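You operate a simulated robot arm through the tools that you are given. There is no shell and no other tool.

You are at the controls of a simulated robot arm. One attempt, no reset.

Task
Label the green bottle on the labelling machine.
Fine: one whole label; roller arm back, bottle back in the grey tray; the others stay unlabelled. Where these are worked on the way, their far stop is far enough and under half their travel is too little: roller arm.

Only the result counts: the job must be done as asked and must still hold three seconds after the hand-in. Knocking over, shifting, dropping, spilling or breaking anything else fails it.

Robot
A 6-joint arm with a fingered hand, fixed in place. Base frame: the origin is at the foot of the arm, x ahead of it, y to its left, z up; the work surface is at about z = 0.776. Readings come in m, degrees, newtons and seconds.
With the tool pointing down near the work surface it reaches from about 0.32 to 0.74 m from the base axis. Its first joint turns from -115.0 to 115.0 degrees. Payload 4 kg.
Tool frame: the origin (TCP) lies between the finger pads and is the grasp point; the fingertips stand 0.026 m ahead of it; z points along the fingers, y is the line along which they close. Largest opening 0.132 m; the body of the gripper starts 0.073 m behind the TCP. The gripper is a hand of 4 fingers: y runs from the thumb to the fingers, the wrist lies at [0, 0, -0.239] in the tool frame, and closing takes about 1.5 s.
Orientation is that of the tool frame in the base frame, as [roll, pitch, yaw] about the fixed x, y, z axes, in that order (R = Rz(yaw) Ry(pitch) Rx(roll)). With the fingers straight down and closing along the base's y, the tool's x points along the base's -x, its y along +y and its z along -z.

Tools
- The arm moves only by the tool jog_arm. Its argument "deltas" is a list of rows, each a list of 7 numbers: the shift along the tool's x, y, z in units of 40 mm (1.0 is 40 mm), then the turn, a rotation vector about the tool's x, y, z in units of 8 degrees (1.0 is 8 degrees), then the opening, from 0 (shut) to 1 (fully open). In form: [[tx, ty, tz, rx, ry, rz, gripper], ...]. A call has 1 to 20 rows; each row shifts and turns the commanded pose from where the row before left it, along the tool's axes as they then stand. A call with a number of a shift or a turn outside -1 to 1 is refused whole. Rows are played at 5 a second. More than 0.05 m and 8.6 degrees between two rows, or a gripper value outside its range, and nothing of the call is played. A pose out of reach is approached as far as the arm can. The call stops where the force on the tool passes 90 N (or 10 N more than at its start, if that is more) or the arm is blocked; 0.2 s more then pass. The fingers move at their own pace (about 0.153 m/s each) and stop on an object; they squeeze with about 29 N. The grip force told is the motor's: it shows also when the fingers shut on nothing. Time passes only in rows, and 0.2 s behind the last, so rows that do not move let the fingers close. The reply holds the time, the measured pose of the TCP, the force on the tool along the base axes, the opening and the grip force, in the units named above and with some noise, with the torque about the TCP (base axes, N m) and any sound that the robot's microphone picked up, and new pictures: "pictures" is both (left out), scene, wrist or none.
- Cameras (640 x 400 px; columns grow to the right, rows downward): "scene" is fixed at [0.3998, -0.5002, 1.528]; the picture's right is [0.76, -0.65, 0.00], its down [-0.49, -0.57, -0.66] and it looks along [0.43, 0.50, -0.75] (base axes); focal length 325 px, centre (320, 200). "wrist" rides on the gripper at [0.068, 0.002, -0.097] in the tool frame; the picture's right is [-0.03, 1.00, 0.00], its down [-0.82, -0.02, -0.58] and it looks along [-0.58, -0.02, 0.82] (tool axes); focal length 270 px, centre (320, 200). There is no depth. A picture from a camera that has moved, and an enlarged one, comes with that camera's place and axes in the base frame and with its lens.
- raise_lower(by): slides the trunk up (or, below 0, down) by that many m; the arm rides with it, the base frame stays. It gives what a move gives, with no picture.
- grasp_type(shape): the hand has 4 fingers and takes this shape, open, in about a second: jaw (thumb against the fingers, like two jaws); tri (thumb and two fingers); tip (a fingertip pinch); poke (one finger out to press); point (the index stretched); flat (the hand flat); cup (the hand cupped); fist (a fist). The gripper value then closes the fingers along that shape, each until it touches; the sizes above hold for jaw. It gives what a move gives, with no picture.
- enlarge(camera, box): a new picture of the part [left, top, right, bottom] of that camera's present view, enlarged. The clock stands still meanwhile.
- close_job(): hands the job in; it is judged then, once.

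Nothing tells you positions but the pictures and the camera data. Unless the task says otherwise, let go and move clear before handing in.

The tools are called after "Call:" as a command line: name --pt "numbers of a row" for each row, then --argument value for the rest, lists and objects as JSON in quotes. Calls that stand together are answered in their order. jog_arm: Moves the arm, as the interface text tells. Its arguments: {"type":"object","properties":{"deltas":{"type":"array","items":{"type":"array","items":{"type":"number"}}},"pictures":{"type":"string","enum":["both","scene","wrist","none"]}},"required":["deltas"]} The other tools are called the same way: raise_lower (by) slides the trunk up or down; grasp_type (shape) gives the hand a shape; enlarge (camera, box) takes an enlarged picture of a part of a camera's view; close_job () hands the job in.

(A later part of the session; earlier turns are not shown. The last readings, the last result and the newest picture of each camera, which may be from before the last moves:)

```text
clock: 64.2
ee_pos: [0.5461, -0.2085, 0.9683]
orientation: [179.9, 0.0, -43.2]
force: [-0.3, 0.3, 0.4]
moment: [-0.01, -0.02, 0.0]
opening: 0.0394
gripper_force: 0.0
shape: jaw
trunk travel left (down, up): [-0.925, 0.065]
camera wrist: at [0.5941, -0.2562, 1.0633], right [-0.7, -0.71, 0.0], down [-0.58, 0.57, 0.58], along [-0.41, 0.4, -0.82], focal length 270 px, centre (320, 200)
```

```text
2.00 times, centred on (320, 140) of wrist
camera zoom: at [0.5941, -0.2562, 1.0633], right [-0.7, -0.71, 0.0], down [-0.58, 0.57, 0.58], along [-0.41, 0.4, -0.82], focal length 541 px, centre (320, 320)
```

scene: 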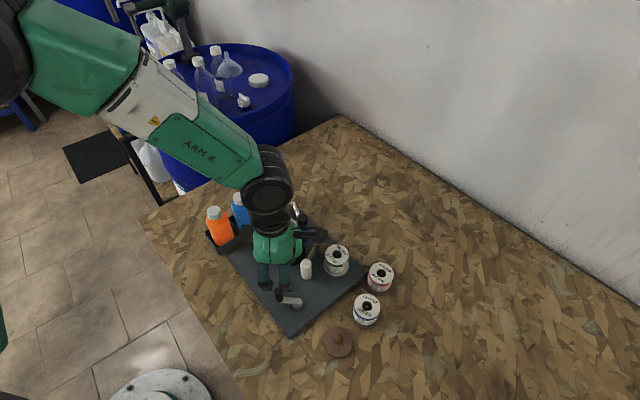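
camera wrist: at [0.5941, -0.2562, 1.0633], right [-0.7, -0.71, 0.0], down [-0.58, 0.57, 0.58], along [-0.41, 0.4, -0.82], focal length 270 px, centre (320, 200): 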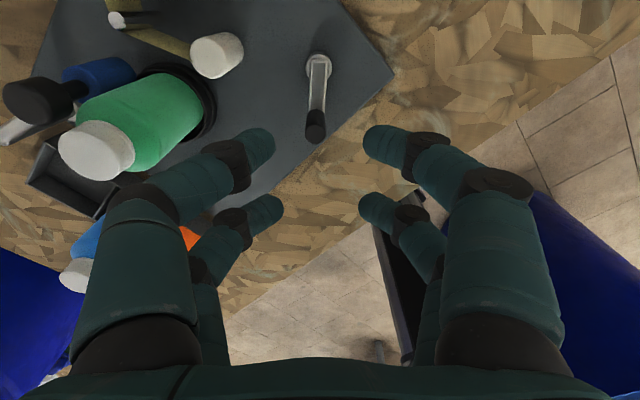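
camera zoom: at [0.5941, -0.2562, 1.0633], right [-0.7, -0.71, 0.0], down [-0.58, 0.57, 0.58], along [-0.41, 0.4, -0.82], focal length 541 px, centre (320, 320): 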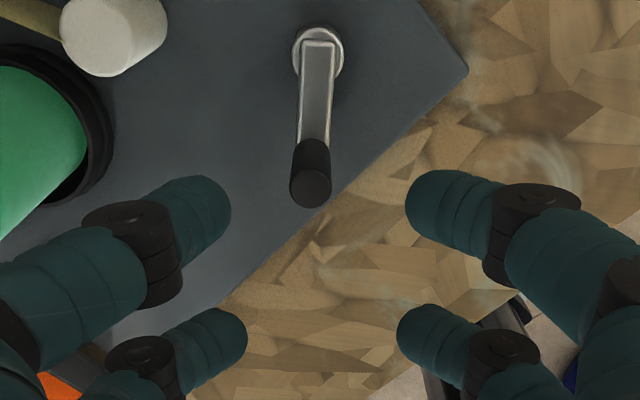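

Reachable. I'll align and lower onto the handle, then check before closing.

Call:
jog_arm --pt "0.127 -0.03 0.3 0 0 0.36 0.3" --pt "0 0 0.7 0 0 0 0.3" --pt "0 0 0.7 0 0 0 0.3" --pt "0 0 0.4 0 0 0 0.3" --pt "0 0 0 0 0 0 0.3"

Call:
enlarge --camera "wrist" --box '[220, 80, 420, 260]'

```text
clock: 65.4
ee_pos: [0.5494, -0.2121, 0.8862]
orientation: [179.8, -0.1, -45.9]
force: [-1.7, 0.0, -0.4]
moment: [-0.01, 0.01, 0.01]
opening: 0.0396
gripper_force: 0.0
shape: jaw
trunk travel left (down, up): [-0.925, 0.065]
camera wrist: at [0.596, -0.2631, 0.9806], right [-0.74, -0.68, 0.0], down [-0.55, 0.6, 0.58], along [-0.39, 0.42, -0.82], focal length 270 px, centre (320, 200)
```

scene: 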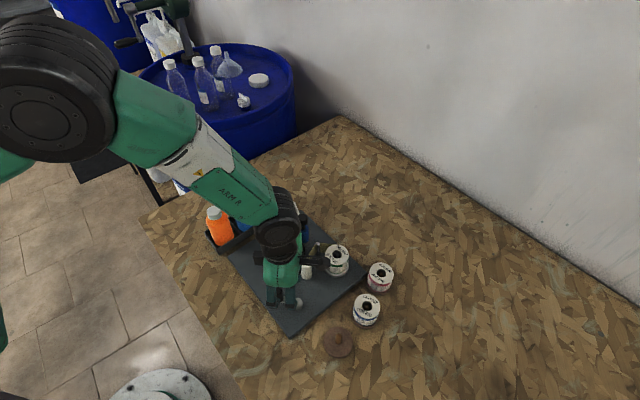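
wrist: 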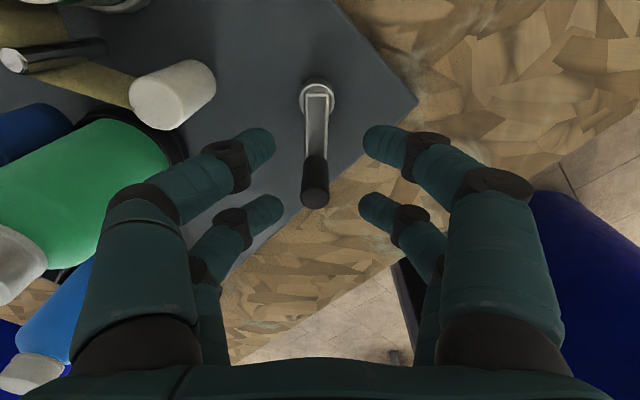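

```text
2.22 times, centred on (320, 170) of wrist
camera zoom: at [0.596, -0.2631, 0.9806], right [-0.74, -0.68, 0.0], down [-0.55, 0.6, 0.58], along [-0.39, 0.42, -0.82], focal length 601 px, centre (320, 267)
```

zoom: 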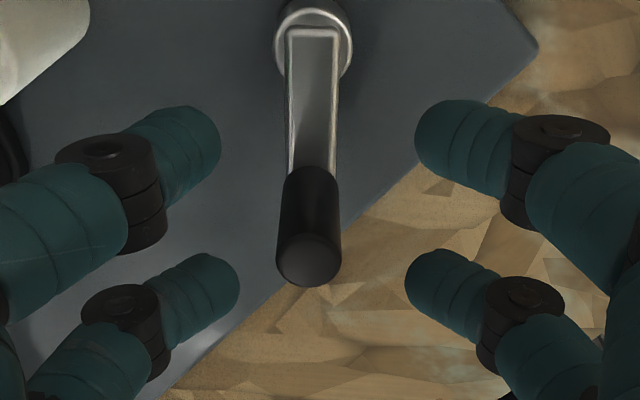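

Aligned. I'll lower the last 18 mm, close, and turn 37° more.

Call:
jog_arm --pt "0 -0.05 0.45 0 0 0 0.3" --pt "0 0 0 0 0 0 0.15" --pt "0 0 0 0 0 0 0.05" --pt "0 0 0 0 0 0 0.05" --pt "0 0 0 0 0 0 0.05" --pt "0.0044 0.069 0 0 0 -0.9375 0.05" --pt "0.0044 0.069 0 0 0 -0.9375 0.05" --pt "0.0044 0.069 0 0 0 -0.9375 0.05"

Call:
enlarge --camera "wrist" --box '[220, 80, 420, 260]'

```text
clock: 67.2
ee_pos: [0.5482, -0.2174, 0.8679]
orientation: [179.8, 0.0, -23.3]
force: [-0.2, 0.7, 2.1]
moment: [0.05, 0.03, -0.02]
opening: 0.0077
gripper_force: 0.1
shape: jaw
trunk travel left (down, up): [-0.925, 0.065]
camera wrist: at [0.6089, -0.2454, 0.9622], right [-0.42, -0.91, 0.0], down [-0.74, 0.34, 0.58], along [-0.52, 0.24, -0.82], focal length 270 px, centre (320, 200)
```

scene: 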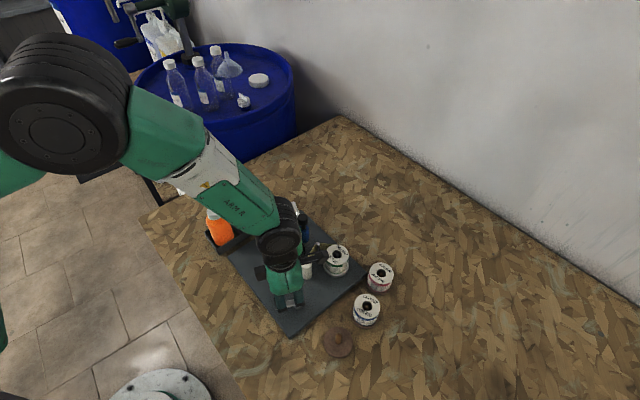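
wrist: 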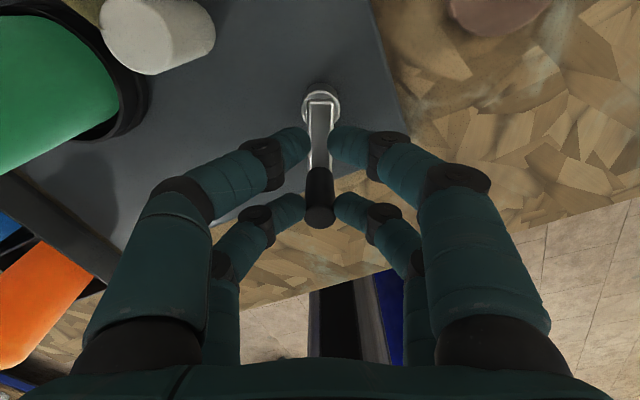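

```text
2.22 times, centred on (320, 170) of wrist
camera zoom: at [0.6089, -0.2454, 0.9622], right [-0.42, -0.91, 0.0], down [-0.74, 0.34, 0.58], along [-0.52, 0.24, -0.82], focal length 601 px, centre (320, 267)
```

zoom: 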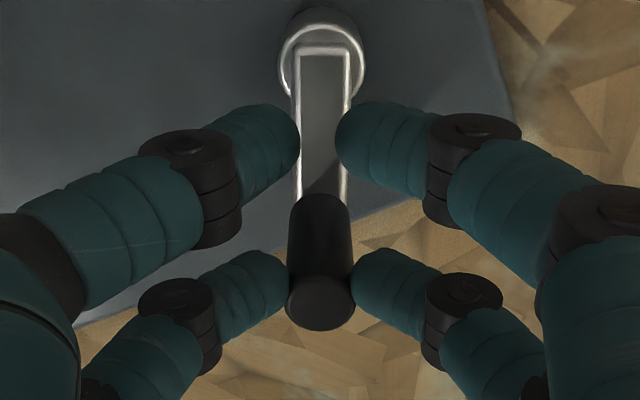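

The crank follows well at θ ≈ 157°. I'll continue 45° more.

Call:
jog_arm --pt "0.0044 0.069 0 0 0 -0.9375 0.05" --pt "0.0044 0.069 0 0 0 -0.9375 0.05" --pt "0.0044 0.069 0 0 0 -0.9375 0.05" --pt "0.0044 0.069 0 0 0 -0.9375 0.05" --pt "0.0044 0.069 0 0 0 -0.9375 0.05" --pt "0.0044 0.069 0 0 0 -0.9375 0.05"

Call:
enlarge --camera "wrist" --box '[200, 80, 460, 260]'

Call:
enlarge --camera "scene" --box '[240, 190, 380, 340]'

```text
clock: 68.6
ee_pos: [0.5483, -0.2323, 0.8673]
orientation: [179.9, 0.1, 21.7]
force: [0.1, 0.8, 3.0]
moment: [0.02, 0.05, -0.01]
opening: 0.0077
gripper_force: 0.1
shape: jaw
trunk travel left (down, up): [-0.925, 0.065]
camera wrist: at [0.6106, -0.2084, 0.9615], right [0.35, -0.94, 0.0], down [-0.77, -0.28, 0.58], along [-0.54, -0.2, -0.82], focal length 270 px, centre (320, 200)
```

scene: 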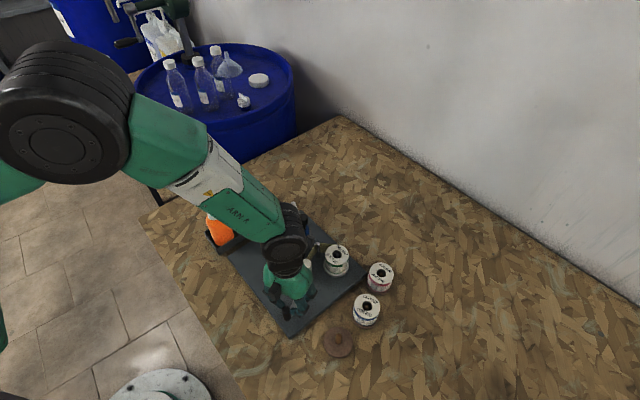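
wrist: 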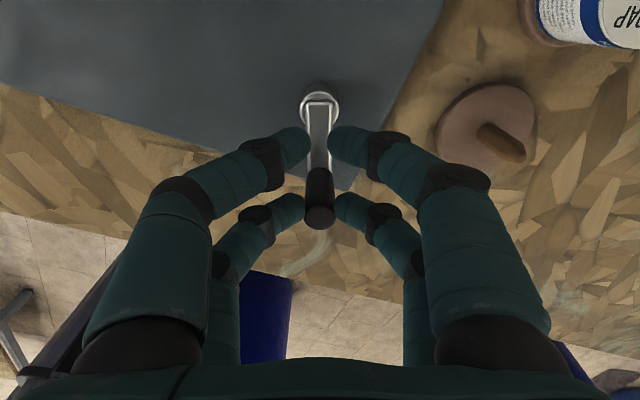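

```text
2.22 times, centred on (330, 170) of wrist
camera zoom: at [0.6106, -0.2084, 0.9615], right [0.35, -0.94, 0.0], down [-0.77, -0.28, 0.58], along [-0.54, -0.2, -0.82], focal length 601 px, centre (298, 267)
```

zoom: 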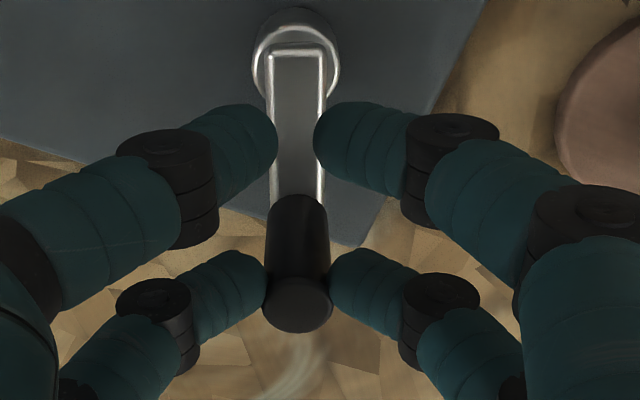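

```text
2.67 times, centred on (310, 265) of scene
camera zoom: at [0.3998, -0.5002, 1.528], right [0.76, -0.65, 0.0], down [-0.49, -0.57, -0.66], along [0.43, 0.5, -0.75], focal length 866 px, centre (347, 27)
```

zoom: 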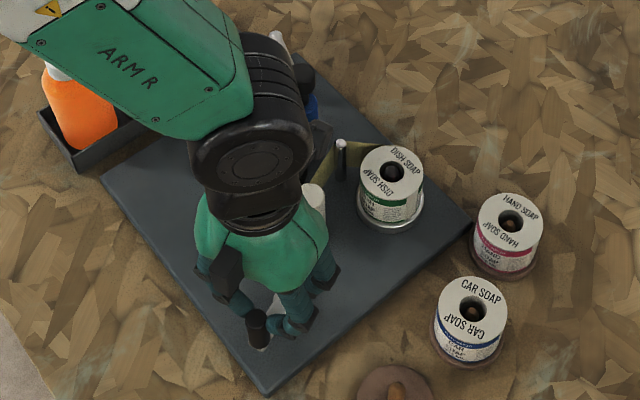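

The crank is at about 292° of turn. I'll go 45° more, then inspect the label before completing the revolution.

Call:
jog_arm --pt "0.0044 0.069 0 0 0 -0.9375 0.05" --pt "0.0044 0.069 0 0 0 -0.9375 0.05" --pt "0.0044 0.069 0 0 0 -0.9375 0.05" --pt "0.0044 0.069 0 0 0 -0.9375 0.05" --pt "0.0044 0.069 0 0 0 -0.9375 0.05" --pt "0.0044 0.069 0 0 0 -0.9375 0.05"

Call:
enlarge --camera "wrist" --box '[200, 80, 460, 260]'

Call:
enlarge --camera "scene" --box '[240, 190, 380, 340]'

```text
clock: 70.0
ee_pos: [0.5585, -0.2447, 0.8661]
orientation: [179.9, 0.0, 66.6]
force: [1.5, 4.5, 1.7]
moment: [0.06, 0.0, 0.03]
opening: 0.0075
gripper_force: 0.0
shape: jaw
trunk travel left (down, up): [-0.925, 0.065]
camera wrist: at [0.5864, -0.1824, 0.9613], right [0.91, -0.42, 0.0], down [-0.34, -0.74, 0.58], along [-0.24, -0.53, -0.82], focal length 270 px, centre (320, 200)
```

scene: 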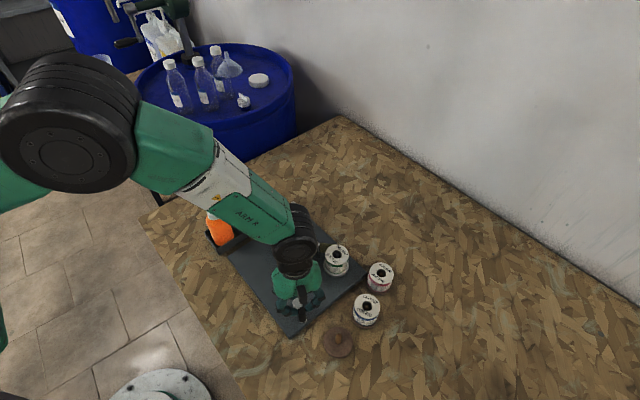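
wrist: 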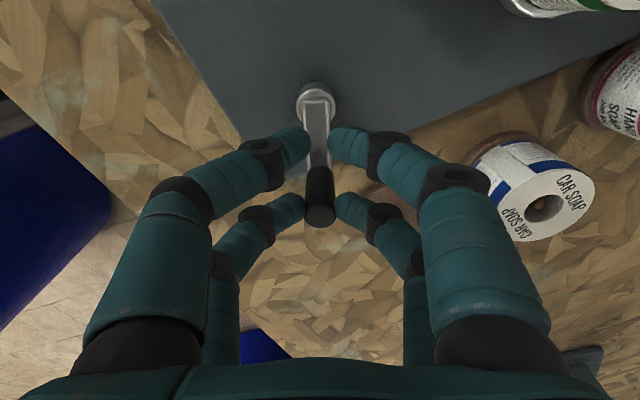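

```text
2.22 times, centred on (330, 170) of wrist
camera zoom: at [0.5864, -0.1824, 0.9613], right [0.91, -0.42, 0.0], down [-0.34, -0.74, 0.58], along [-0.24, -0.53, -0.82], focal length 601 px, centre (298, 267)
```

zoom: 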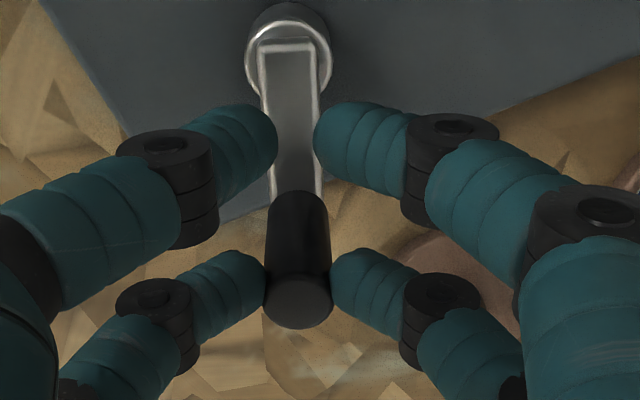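

```text
2.67 times, centred on (310, 265) of scene
camera zoom: at [0.3998, -0.5002, 1.528], right [0.76, -0.65, 0.0], down [-0.49, -0.57, -0.66], along [0.43, 0.5, -0.75], focal length 866 px, centre (347, 27)
```

zoom: 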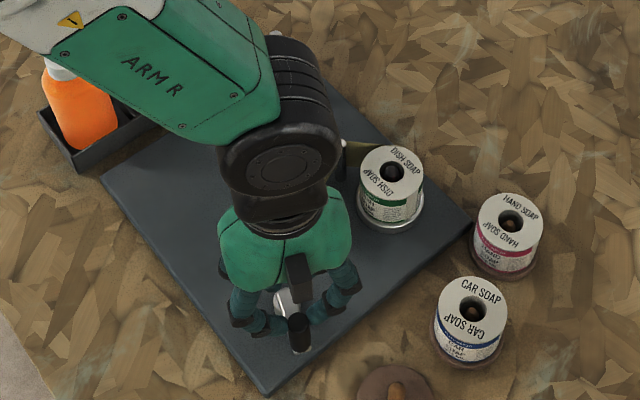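

About 337° of turn so far. I'll release, lift, and swing aside to inspect the label.

Call:
jog_arm --pt "0 0 0 0 0 0 0.3" --pt "0 0 0 0 0 0 0.3" --pt "0 0 -0.7 0 0 0 0.3" --pt "0 0 -0.8 0 0 0 0.3" --pt "0 0 -0.8 0 0 0 0.3" --pt "-0.62 -0.48 0 0 0 0 0.3" --pt "-0.62 -0.48 0 0 0 0 0.3" --pt "-0.62 -0.48 0 0 0 0 0.3" --pt "-0.62 -0.48 0 0 0 0 0.3"

Call:
enlarge --camera "scene" --box '[255, 200, 355, 290]'

Call:
enlarge --camera "scene" --box '[240, 190, 380, 340]'

```text
clock: 72.0
ee_pos: [0.4501, -0.3066, 0.9601]
orientation: [179.9, 0.0, 66.7]
force: [0.5, 0.1, -0.1]
moment: [0.0, -0.02, -0.02]
opening: 0.0391
gripper_force: 0.1
shape: jaw
trunk travel left (down, up): [-0.925, 0.065]
camera wrist: at [0.4779, -0.2443, 1.0544], right [0.91, -0.42, 0.0], down [-0.34, -0.74, 0.58], along [-0.24, -0.53, -0.82], focal length 270 px, centre (320, 200)
```

scene: 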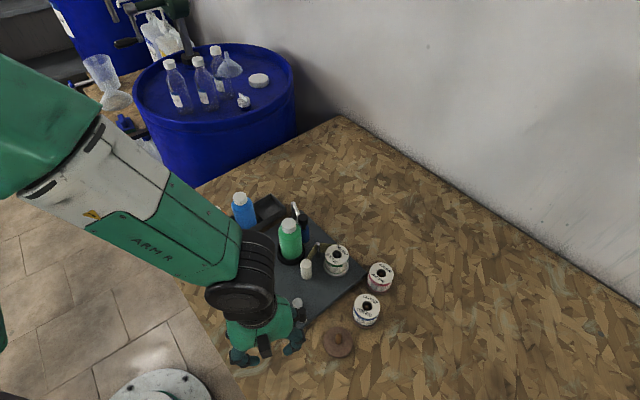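
wrist: 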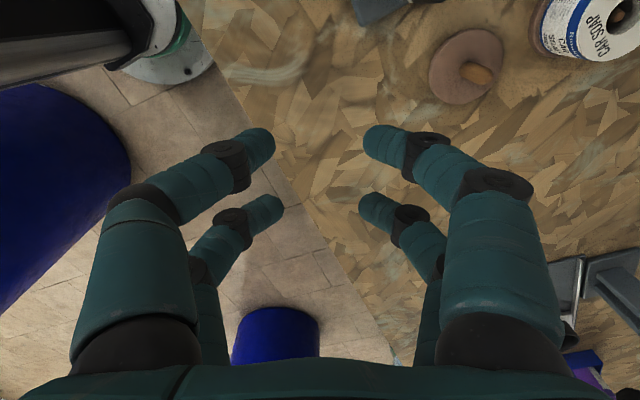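

```text
4.44 times, centred on (305, 245) of scene
camera zoom: at [0.3998, -0.5002, 1.528], right [0.76, -0.65, 0.0], down [-0.49, -0.57, -0.66], along [0.43, 0.5, -0.75], focal length 1443 px, centre (387, 0)
```

zoom: 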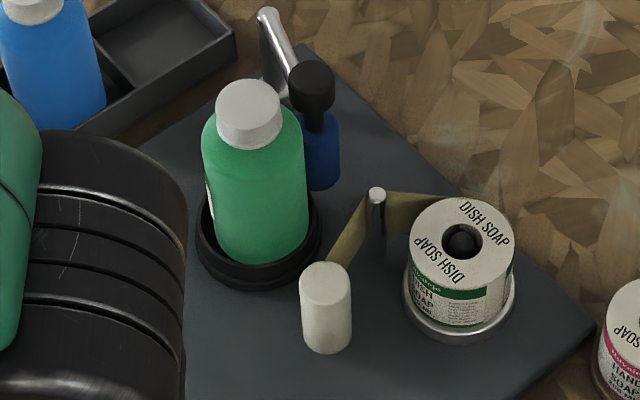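

```text
2.67 times, centred on (310, 265) of scene
camera zoom: at [0.3998, -0.5002, 1.528], right [0.76, -0.65, 0.0], down [-0.49, -0.57, -0.66], along [0.43, 0.5, -0.75], focal length 866 px, centre (347, 27)
```

zoom: 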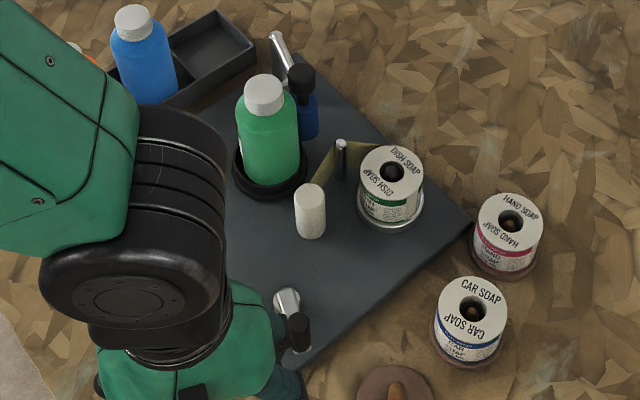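

A white label edge has come around to the bottle's left side. I'll move to the tray side and look at the label with the wrist camera.

Call:
jog_arm --pt "0.5 0.031 -0.6 0 0 0 0.3" --pt "0.876 0.031 0 0 0 0 0.3" --pt "0.876 0.031 0 0 0 0 0.3" --pt "0.876 0.031 0 0 0 0 0.3" --pt "0.876 0.031 0 0 0 0 0.3" --pt "0.876 0.031 0 0 0 0 0.3" --pt "0.876 0.031 0 0 0 0 0.3" --pt "0.876 0.031 0 0 0 0 0.3" --pt "0.876 0.031 0 0 0 0 0.3" --pt "0.876 0.031 0 0 0 0 0.3" --pt "0.376 0 0 0 0 0 0.3" --pt "0 0 0 0 0 -0.97 0.3" --pt "0 0 0 0 0 -0.97 0.3" --pt "0 0 0 0 0 -0.97 0.3"

Call:
enlarge --camera "wrist" --box '[240, 180, 420, 340]'

```text
clock: 75.0
ee_pos: [0.5989, 0.0124, 0.9812]
orientation: [180.0, 0.1, 90.0]
force: [-1.0, -0.3, 0.6]
moment: [0.0, 0.0, -0.01]
opening: 0.0394
gripper_force: 0.0
shape: jaw
trunk travel left (down, up): [-0.925, 0.065]
camera wrist: at [0.6, 0.0798, 1.076], right [1.0, -0.03, 0.0], down [-0.02, -0.82, 0.58], along [-0.01, -0.58, -0.82], focal length 270 px, centre (320, 200)
```

scene: 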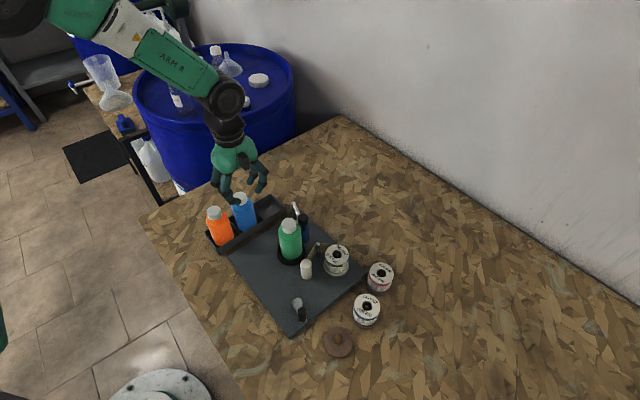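
wrist: 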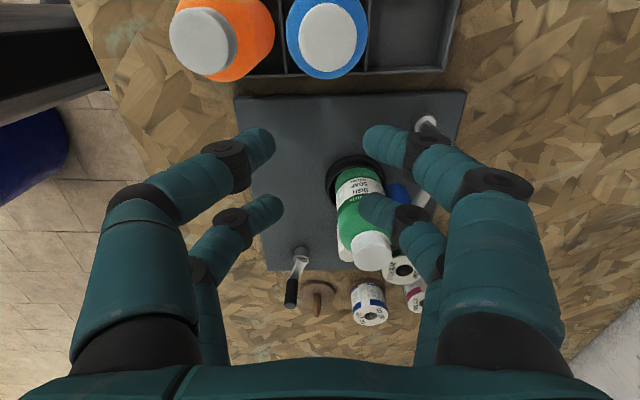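

```text
2.50 times, centred on (330, 260) of wrist
camera zoom: at [0.6, 0.0798, 1.076], right [1.0, -0.03, 0.0], down [-0.02, -0.82, 0.58], along [-0.01, -0.58, -0.82], focal length 676 px, centre (295, 50)
```

zoom: 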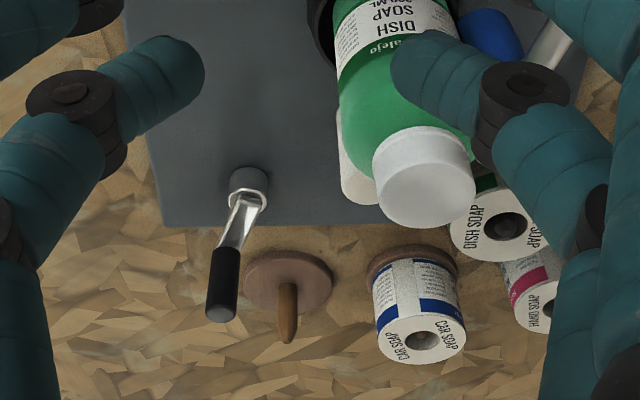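

The label reads DISH SOAP. I'll shift 4 cm in +x to see the whole label between the fingers.

Call:
jog_arm --pt "0 0.9 0 0 0 0 0.6" --pt "0 0.2 0 0 0 0 0.8" --pt "0 0 0 0 0 0 0.8"

Call:
enlarge --camera "wrist" --box '[250, 130, 410, 270]'

Call:
enlarge --camera "scene" --box '[255, 200, 355, 290]'

```text
clock: 75.8
ee_pos: [0.6437, 0.0111, 0.9803]
orientation: [179.9, 0.1, 90.0]
force: [-0.1, -0.3, -0.2]
moment: [-0.06, -0.01, -0.01]
opening: 0.1055
gripper_force: 0.0
shape: jaw
trunk travel left (down, up): [-0.925, 0.065]
camera wrist: at [0.6446, 0.0797, 1.0756], right [1.0, -0.03, 0.0], down [-0.02, -0.82, 0.58], along [-0.02, -0.58, -0.82], focal length 270 px, centre (320, 200)
```

scene: 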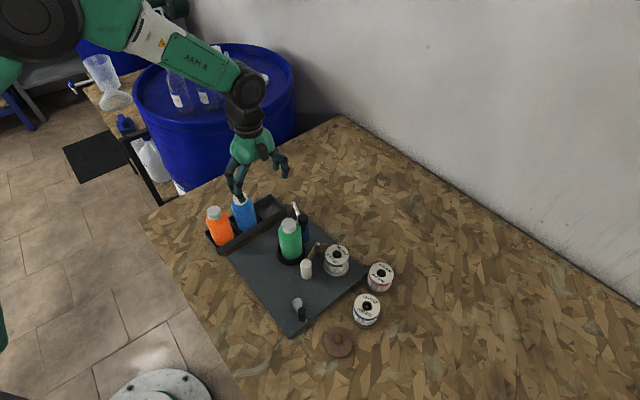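
wrist: 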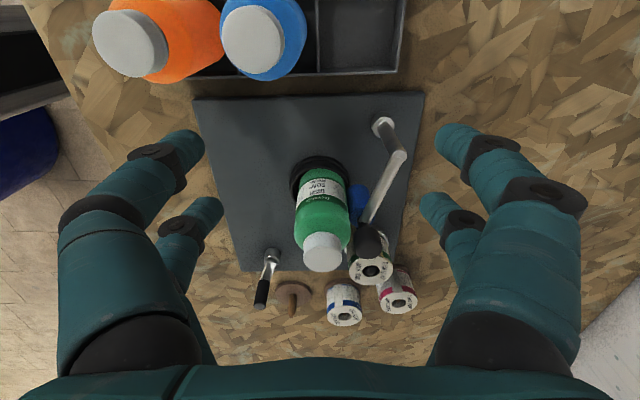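

```text
2.86 times, centred on (330, 200) of wrist
camera zoom: at [0.6446, 0.0797, 1.0756], right [1.0, -0.03, 0.0], down [-0.02, -0.82, 0.58], along [-0.02, -0.58, -0.82], focal length 772 px, centre (291, 200)
```

zoom: 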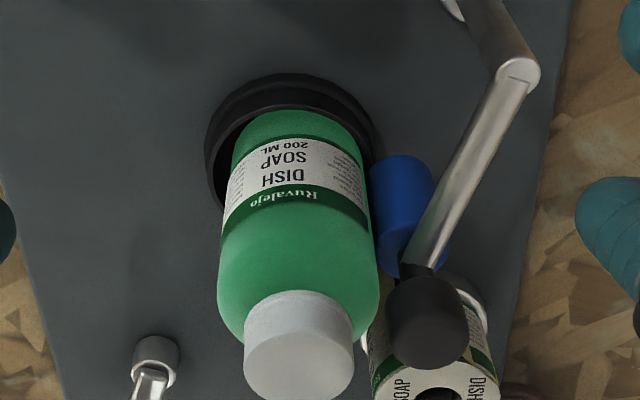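

```text
4.44 times, centred on (305, 245) of scene
camera zoom: at [0.3998, -0.5002, 1.528], right [0.76, -0.65, 0.0], down [-0.49, -0.57, -0.66], along [0.43, 0.5, -0.75], focal length 1443 px, centre (387, 0)
```

zoom: 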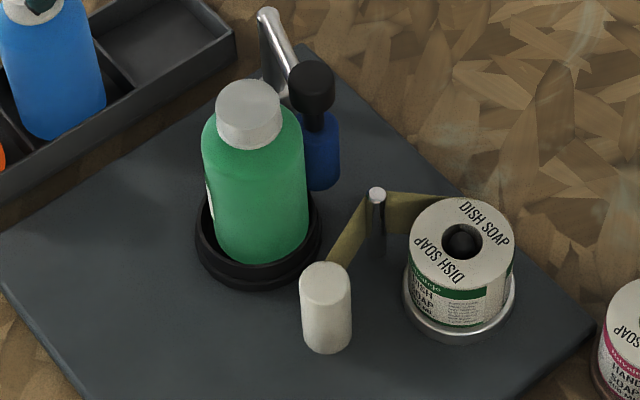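

The label is nearly complete: left block, "DISH SOAP" and right block are on, with its trailing end still at the roller. I'll return to the crank to finish exactly one revolution.

Call:
jog_arm --pt "-0.797 -0.268 0 0 0 0 0.3" --pt "-0.797 -0.268 0 0 0 0 0.3" --pt "-0.797 -0.268 0 0 0 0 0.3" --pt "-0.797 -0.268 0 0 0 0 0.3" --pt "-0.797 -0.268 0 0 0 0 0.3" --pt "-0.797 -0.268 0 0 0 0 0.3" --pt "-0.797 -0.268 0 0 0 0 0.3" --pt "-0.797 -0.268 0 0 0 0 0.3" --pt "0 0 0 0 0 0.975 0.3" --pt "0 0 0 0 0 0.975 0.3" --pt "0 0 0 0 0 0.975 0.3" --pt "0 0 0.8 0 0 0 0.3" --pt "0 0 0.8 0 0 0 0.3"

Call:
enlarge --camera "wrist" --box '[220, 60, 420, 240]'

```text
clock: 78.6
ee_pos: [0.5569, -0.2435, 0.9173]
orientation: [179.9, 0.1, 66.4]
force: [-1.2, 0.1, 0.1]
moment: [-0.03, 0.02, 0.04]
opening: 0.0396
gripper_force: 0.0
shape: jaw
trunk travel left (down, up): [-0.925, 0.065]
camera wrist: at [0.5856, -0.1814, 1.0122], right [0.91, -0.42, 0.0], down [-0.35, -0.74, 0.58], along [-0.24, -0.52, -0.82], focal length 270 px, centre (320, 200)
```

scene: 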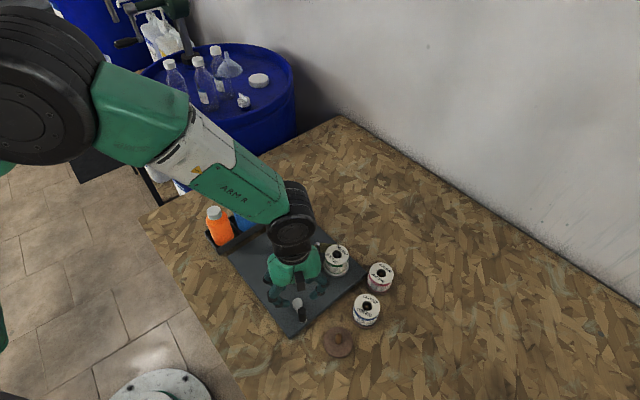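
wrist: 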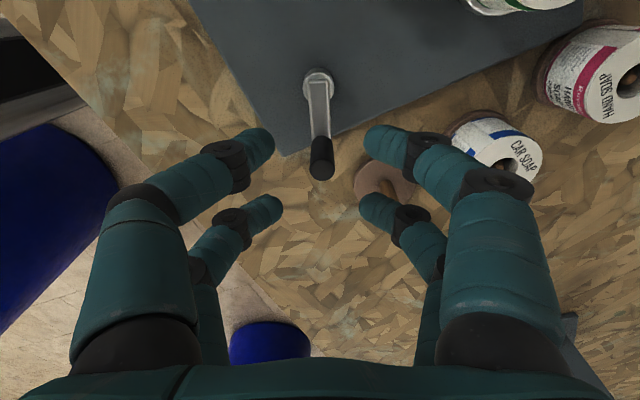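

```text
2.22 times, centred on (320, 150) of wrist
camera zoom: at [0.5856, -0.1814, 1.0122], right [0.91, -0.42, 0.0], down [-0.35, -0.74, 0.58], along [-0.24, -0.52, -0.82], focal length 601 px, centre (320, 311)
```

zoom: 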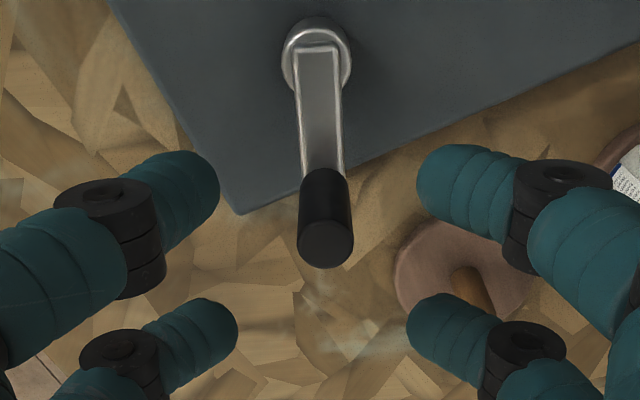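

Well aligned, with the crank at about θ ≈ 249°. I'll lower, grip, and turn the last ~22° to complete the full turn.

Call:
jog_arm --pt "0 0.02 0.6 0 0 0 0.3" --pt "0 0 0.63 0 0 0 0.3" --pt "0 0 0 0 0 0 0.15" --pt "0 0 0 0 0 0 0.05" --pt "0 0 0 0 0 0 0.05" --pt "0 0 0 0 0 0 0.05" --pt "0.0044 0.069 0 0 0 -0.9 0.05" --pt "0.0044 0.069 0 0 0 -0.9 0.05" --pt "0.0044 0.069 0 0 0 -0.9 0.05"

Call:
enlarge --camera "wrist" --box '[220, 60, 420, 240]'

```text
clock: 80.6
ee_pos: [0.5656, -0.2449, 0.8693]
orientation: [180.0, 0.2, 88.3]
force: [-0.6, 2.7, 0.9]
moment: [0.02, 0.01, -0.01]
opening: 0.0076
gripper_force: 0.1
shape: jaw
trunk travel left (down, up): [-0.925, 0.065]
camera wrist: at [0.5696, -0.1776, 0.9636], right [1.0, -0.06, 0.0], down [-0.05, -0.81, 0.58], along [-0.03, -0.58, -0.82], focal length 270 px, centre (320, 200)
```

scene: 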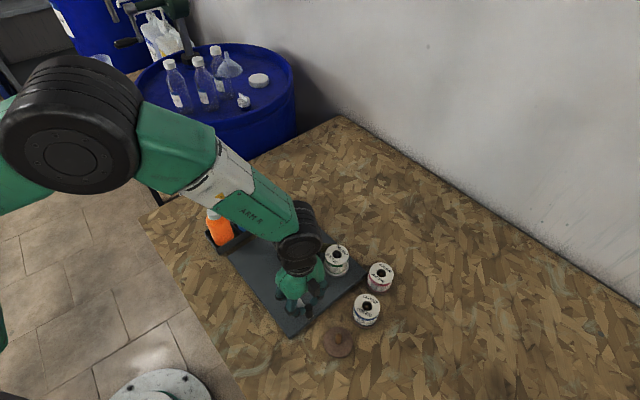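
wrist: 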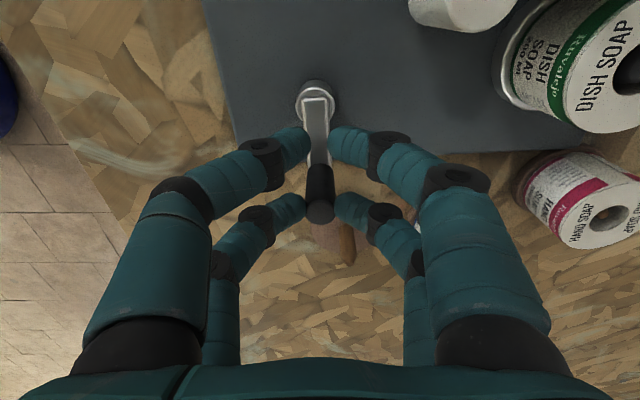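

```text
2.22 times, centred on (320, 150) of wrist
camera zoom: at [0.5696, -0.1776, 0.9636], right [1.0, -0.06, 0.0], down [-0.05, -0.81, 0.58], along [-0.03, -0.58, -0.82], focal length 601 px, centre (320, 311)
```

zoom: 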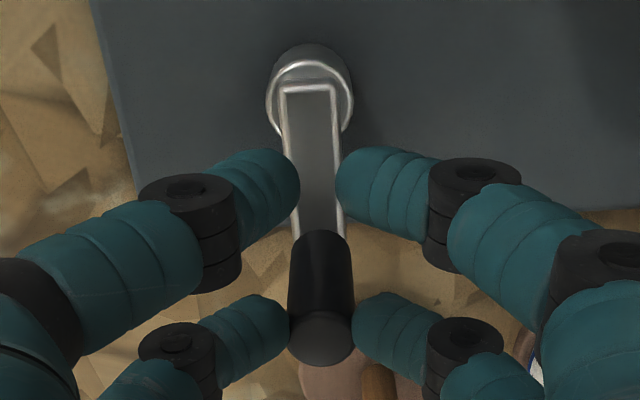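

The full turn looks complete at θ ≈ 271°. I'll release, lift, and go back to the viewing pose to inspect the label.

Call:
jog_arm --pt "0 0 0 0 0 0 0.3" --pt "0 0 0 0 0 0 0.3" --pt "0 0 -0.7 0 0 0 0.3" --pt "0 0 -1 0 0 0 0.3" --pt "0 0 -1 0 0 0 0.3" --pt "0.797 0.268 0 0 0 0 0.5" --pt "0.797 0.268 0 0 0 0 0.5" --pt "0.797 0.268 0 0 0 0 0.5" --pt "0.797 0.268 0 0 0 0 0.5" --pt "0.797 0.268 0 0 0 0 0.5" --pt "0.797 0.268 0 0 0 0 0.7" --pt "0.797 0.268 0 0 0 0 0.8" --pt "0.797 0.1 0 0 0 0 0.8" --pt "0 0 0 0 0 0 0.8"

Call:
enlarge --camera "wrist" --box '[250, 130, 410, 270]'

Call:
enlarge --camera "scene" --box '[255, 200, 355, 290]'

```text
clock: 83.6
ee_pos: [0.6519, 0.0064, 0.9767]
orientation: [180.0, 0.1, 88.2]
force: [0.1, -0.7, -0.5]
moment: [-0.01, 0.0, 0.01]
opening: 0.1052
gripper_force: 0.1
shape: jaw
trunk travel left (down, up): [-0.925, 0.065]
camera wrist: at [0.6559, 0.0748, 1.0706], right [1.0, -0.06, 0.0], down [-0.05, -0.81, 0.58], along [-0.03, -0.58, -0.82], focal length 270 px, centre (320, 200)
```

scene: 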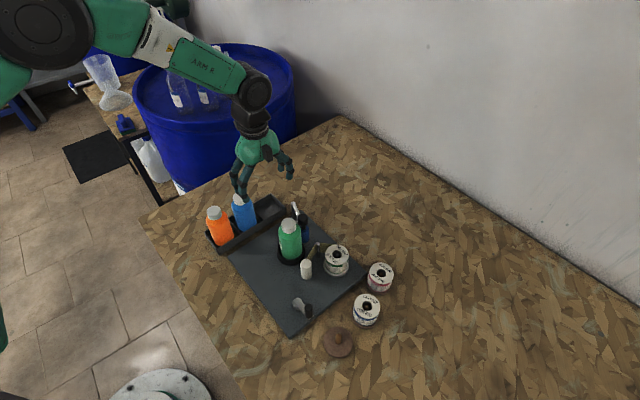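
wrist: 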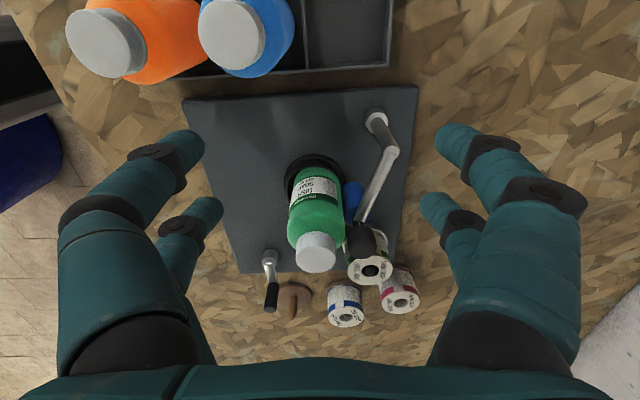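

```text
2.86 times, centred on (330, 200) of wrist
camera zoom: at [0.6559, 0.0748, 1.0706], right [1.0, -0.06, 0.0], down [-0.05, -0.81, 0.58], along [-0.03, -0.58, -0.82], focal length 772 px, centre (291, 200)
```

zoom: 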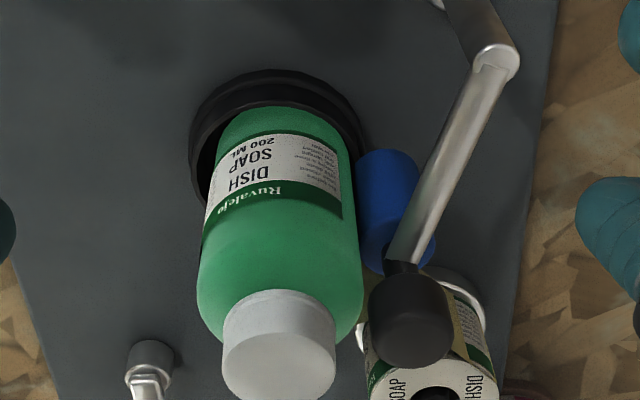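

```text
4.44 times, centred on (305, 245) of scene
camera zoom: at [0.3998, -0.5002, 1.528], right [0.76, -0.65, 0.0], down [-0.49, -0.57, -0.66], along [0.43, 0.5, -0.75], focal length 1443 px, centre (387, 0)
```

zoom: 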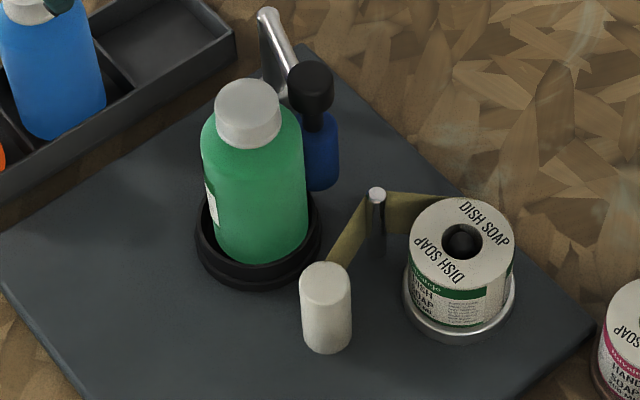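

The label is complete: its trailing edge is clear of the roller with bare green beyond it. Now I'll return the roller arm, moving above its knob near (0.683, -0.098) with the earlier grasp orientation.

Call:
jog_arm --pt "-0.9 0.445 -0.2 0 0 0 0.45" --pt "-0.9 0.445 0 0 0 0 0.45" --pt "-0.9 0.445 0 0 0 0 0.45" --pt "0 0 0 0 0 -0.877 0.45" --pt "0 0 0 0 0 -0.877 0.45" --pt "0 0 0 0 0 -0.877 0.45" --pt "0 0 0 0 0 -0.877 0.45" --pt "0 0 0 0 0 -0.877 0.45" --pt "0 0 0 0 0 -0.877 0.45" --pt "0 0 0 0 0 -0.877 0.45" --pt "0 0 0 0 0 -0.877 0.45" --pt "0 0 0 0 0 -0.877 0.45" --pt "0 0 0 0 0 -0.877 0.45" --pt "0 0 0 0 0 -0.877 0.45" --pt "0 0 0 0 -0.75 0 0.45"

Call:
enlarge --camera "wrist" --box '[220, 20, 420, 200]'

```text
clock: 86.8
ee_pos: [0.7027, -0.1032, 0.9856]
orientation: [-179.8, 6.1, 165.4]
force: [-0.7, 0.6, -0.6]
moment: [0.02, 0.06, -0.03]
opening: 0.0601
gripper_force: 0.0
shape: jaw
trunk travel left (down, up): [-0.925, 0.065]
camera wrist: at [0.6267, -0.0816, 1.0724], right [0.28, 0.96, 0.0], down [0.72, -0.21, 0.66], along [0.64, -0.18, -0.75], focal length 270 px, centre (320, 200)
```

scene: 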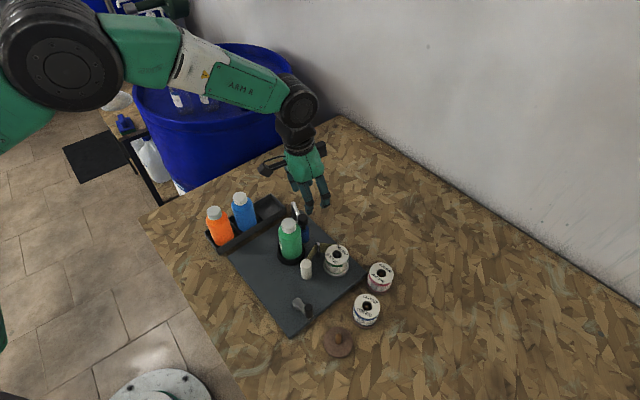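
wrist: 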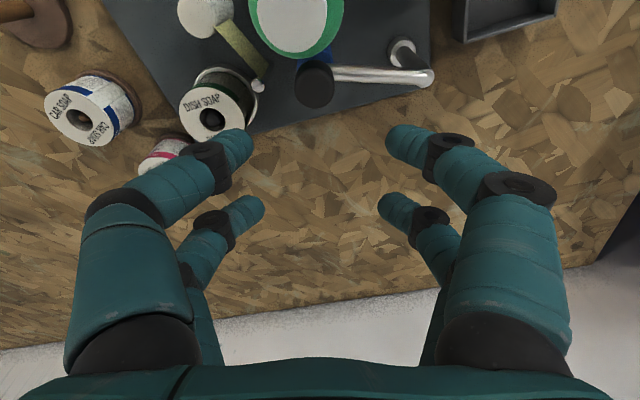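

```text
2.22 times, centred on (320, 110) of wrist
camera zoom: at [0.6267, -0.0816, 1.0724], right [0.28, 0.96, 0.0], down [0.72, -0.21, 0.66], along [0.64, -0.18, -0.75], focal length 601 px, centre (320, 400)
```

zoom: 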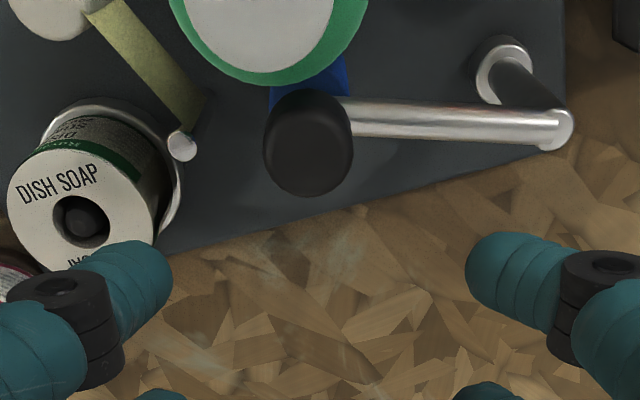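

Knob confirmed at (0.683, -0.1005). I'll descend along the tool axis with compensation and check before closing.

Call:
jog_arm --pt "0.288 -0.06 0.3 0 0 0 0.45" --pt "0 0 0.5 0 0 0 0.45" --pt "0 0 0.5 0 0 0 0.45" --pt "0 0 0 0 0 0 0.45"

Call:
enlarge --camera "wrist" --box '[220, 40, 420, 220]'

Call:
enlarge --camera "scene" --box '[260, 170, 360, 260]'

```text
clock: 87.8
ee_pos: [0.6988, -0.105, 0.9304]
orientation: [-179.9, 6.0, 165.3]
force: [0.3, 0.1, -0.6]
moment: [-0.01, -0.04, -0.04]
opening: 0.0599
gripper_force: 0.1
shape: jaw
trunk travel left (down, up): [-0.925, 0.065]
camera wrist: at [0.6221, -0.0829, 1.0179], right [0.28, 0.96, 0.0], down [0.72, -0.21, 0.66], along [0.63, -0.18, -0.75], focal length 270 px, centre (320, 200)
```

scene: 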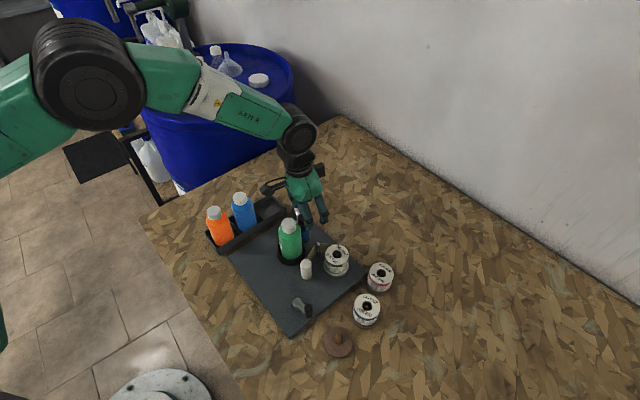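
wrist: 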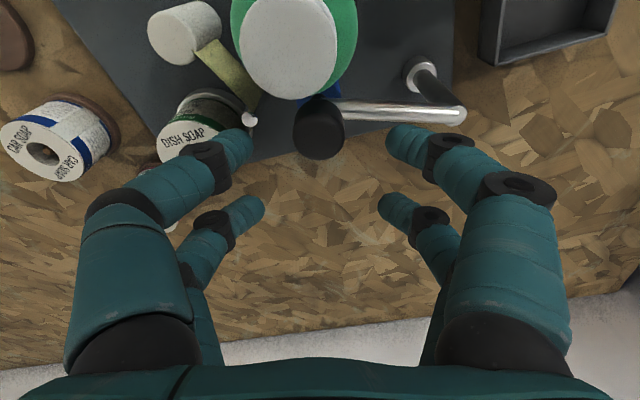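

```text
2.22 times, centred on (320, 130) of wrist
camera zoom: at [0.6221, -0.0829, 1.0179], right [0.28, 0.96, 0.0], down [0.72, -0.21, 0.66], along [0.63, -0.18, -0.75], focal length 601 px, centre (320, 356)
```

zoom: 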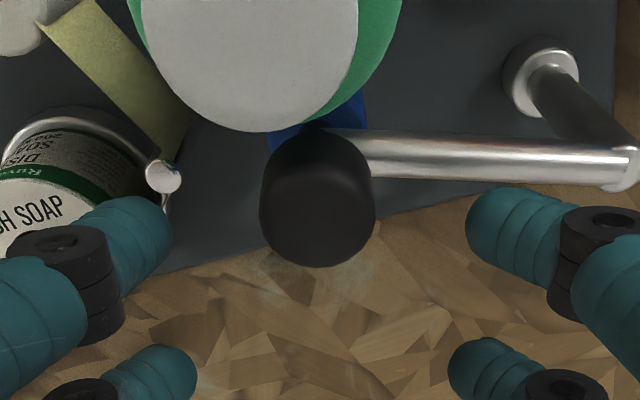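

```text
4.44 times, centred on (310, 215) of scene
camera zoom: at [0.3998, -0.5002, 1.528], right [0.76, -0.65, 0.0], down [-0.49, -0.57, -0.66], along [0.43, 0.5, -0.75], focal length 1443 px, centre (364, 133)
```

zoom: 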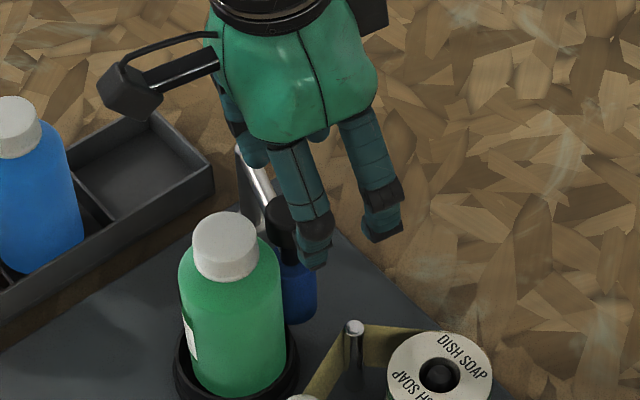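

Good alignment. I'll lower the rest and close on the knob.

Call:
jog_arm --pt "0.05 0 0.3 0 0 0 0.45" --pt "0 0 0.28 0 0 0 0.45" --pt "0 0 0 0 0 0 0.25" --pt "0 0 0 0 0 0 0.1" --pt "0 0 0 0 0 0 0.05" --pt "0 0 0 0 0 0 0.05" --pt "0 0 0 0 0 0 0.05"

Call:
enlarge --camera "wrist" --box '[220, 40, 420, 220]'

Call:
enlarge --camera "scene" --box '[260, 170, 360, 260]'

```text
clock: 89.4
ee_pos: [0.6982, -0.1039, 0.9074]
orientation: [-179.9, 6.0, 165.3]
force: [0.7, -1.5, -2.7]
moment: [-0.06, -0.06, -0.03]
opening: 0.0082
gripper_force: 29.4
shape: jaw
trunk travel left (down, up): [-0.925, 0.065]
camera wrist: at [0.6224, -0.0833, 0.9953], right [0.28, 0.96, 0.0], down [0.72, -0.21, 0.66], along [0.63, -0.18, -0.75], focal length 270 px, centre (320, 200)
```

scene: 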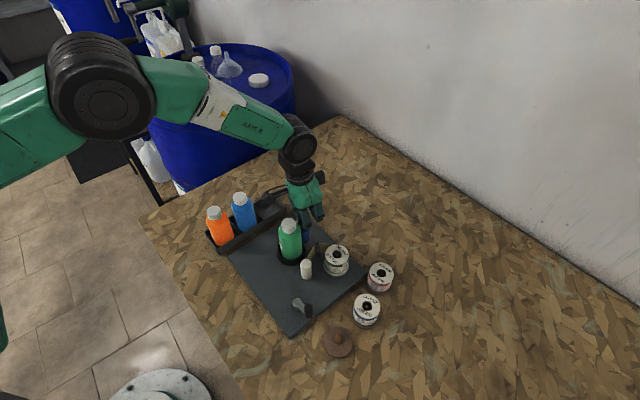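
wrist: 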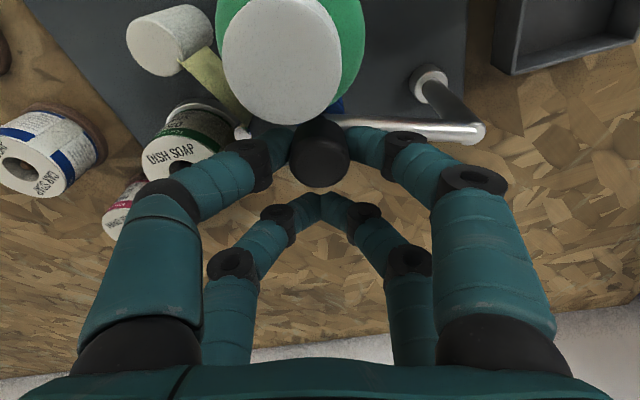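

```text
2.22 times, centred on (320, 130) of wrist
camera zoom: at [0.6224, -0.0833, 0.9953], right [0.28, 0.96, 0.0], down [0.72, -0.21, 0.66], along [0.63, -0.18, -0.75], focal length 601 px, centre (320, 356)
```

zoom: 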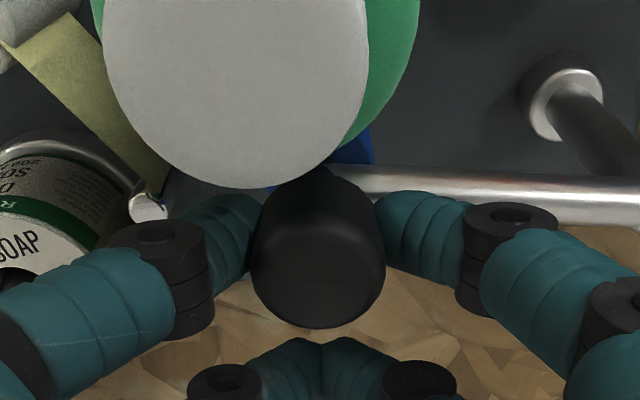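

```text
4.44 times, centred on (310, 215) of scene
camera zoom: at [0.3998, -0.5002, 1.528], right [0.76, -0.65, 0.0], down [-0.49, -0.57, -0.66], along [0.43, 0.5, -0.75], focal length 1443 px, centre (364, 133)
```

zoom: 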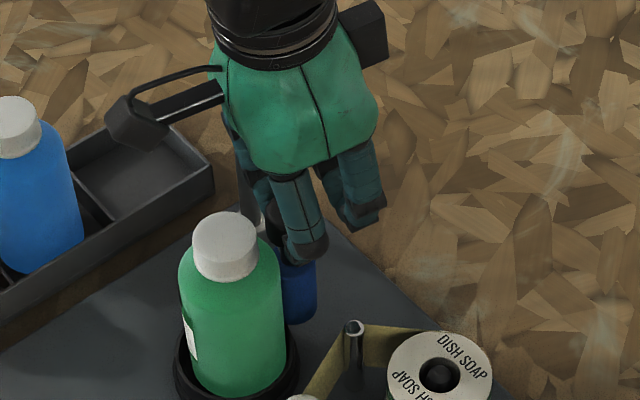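

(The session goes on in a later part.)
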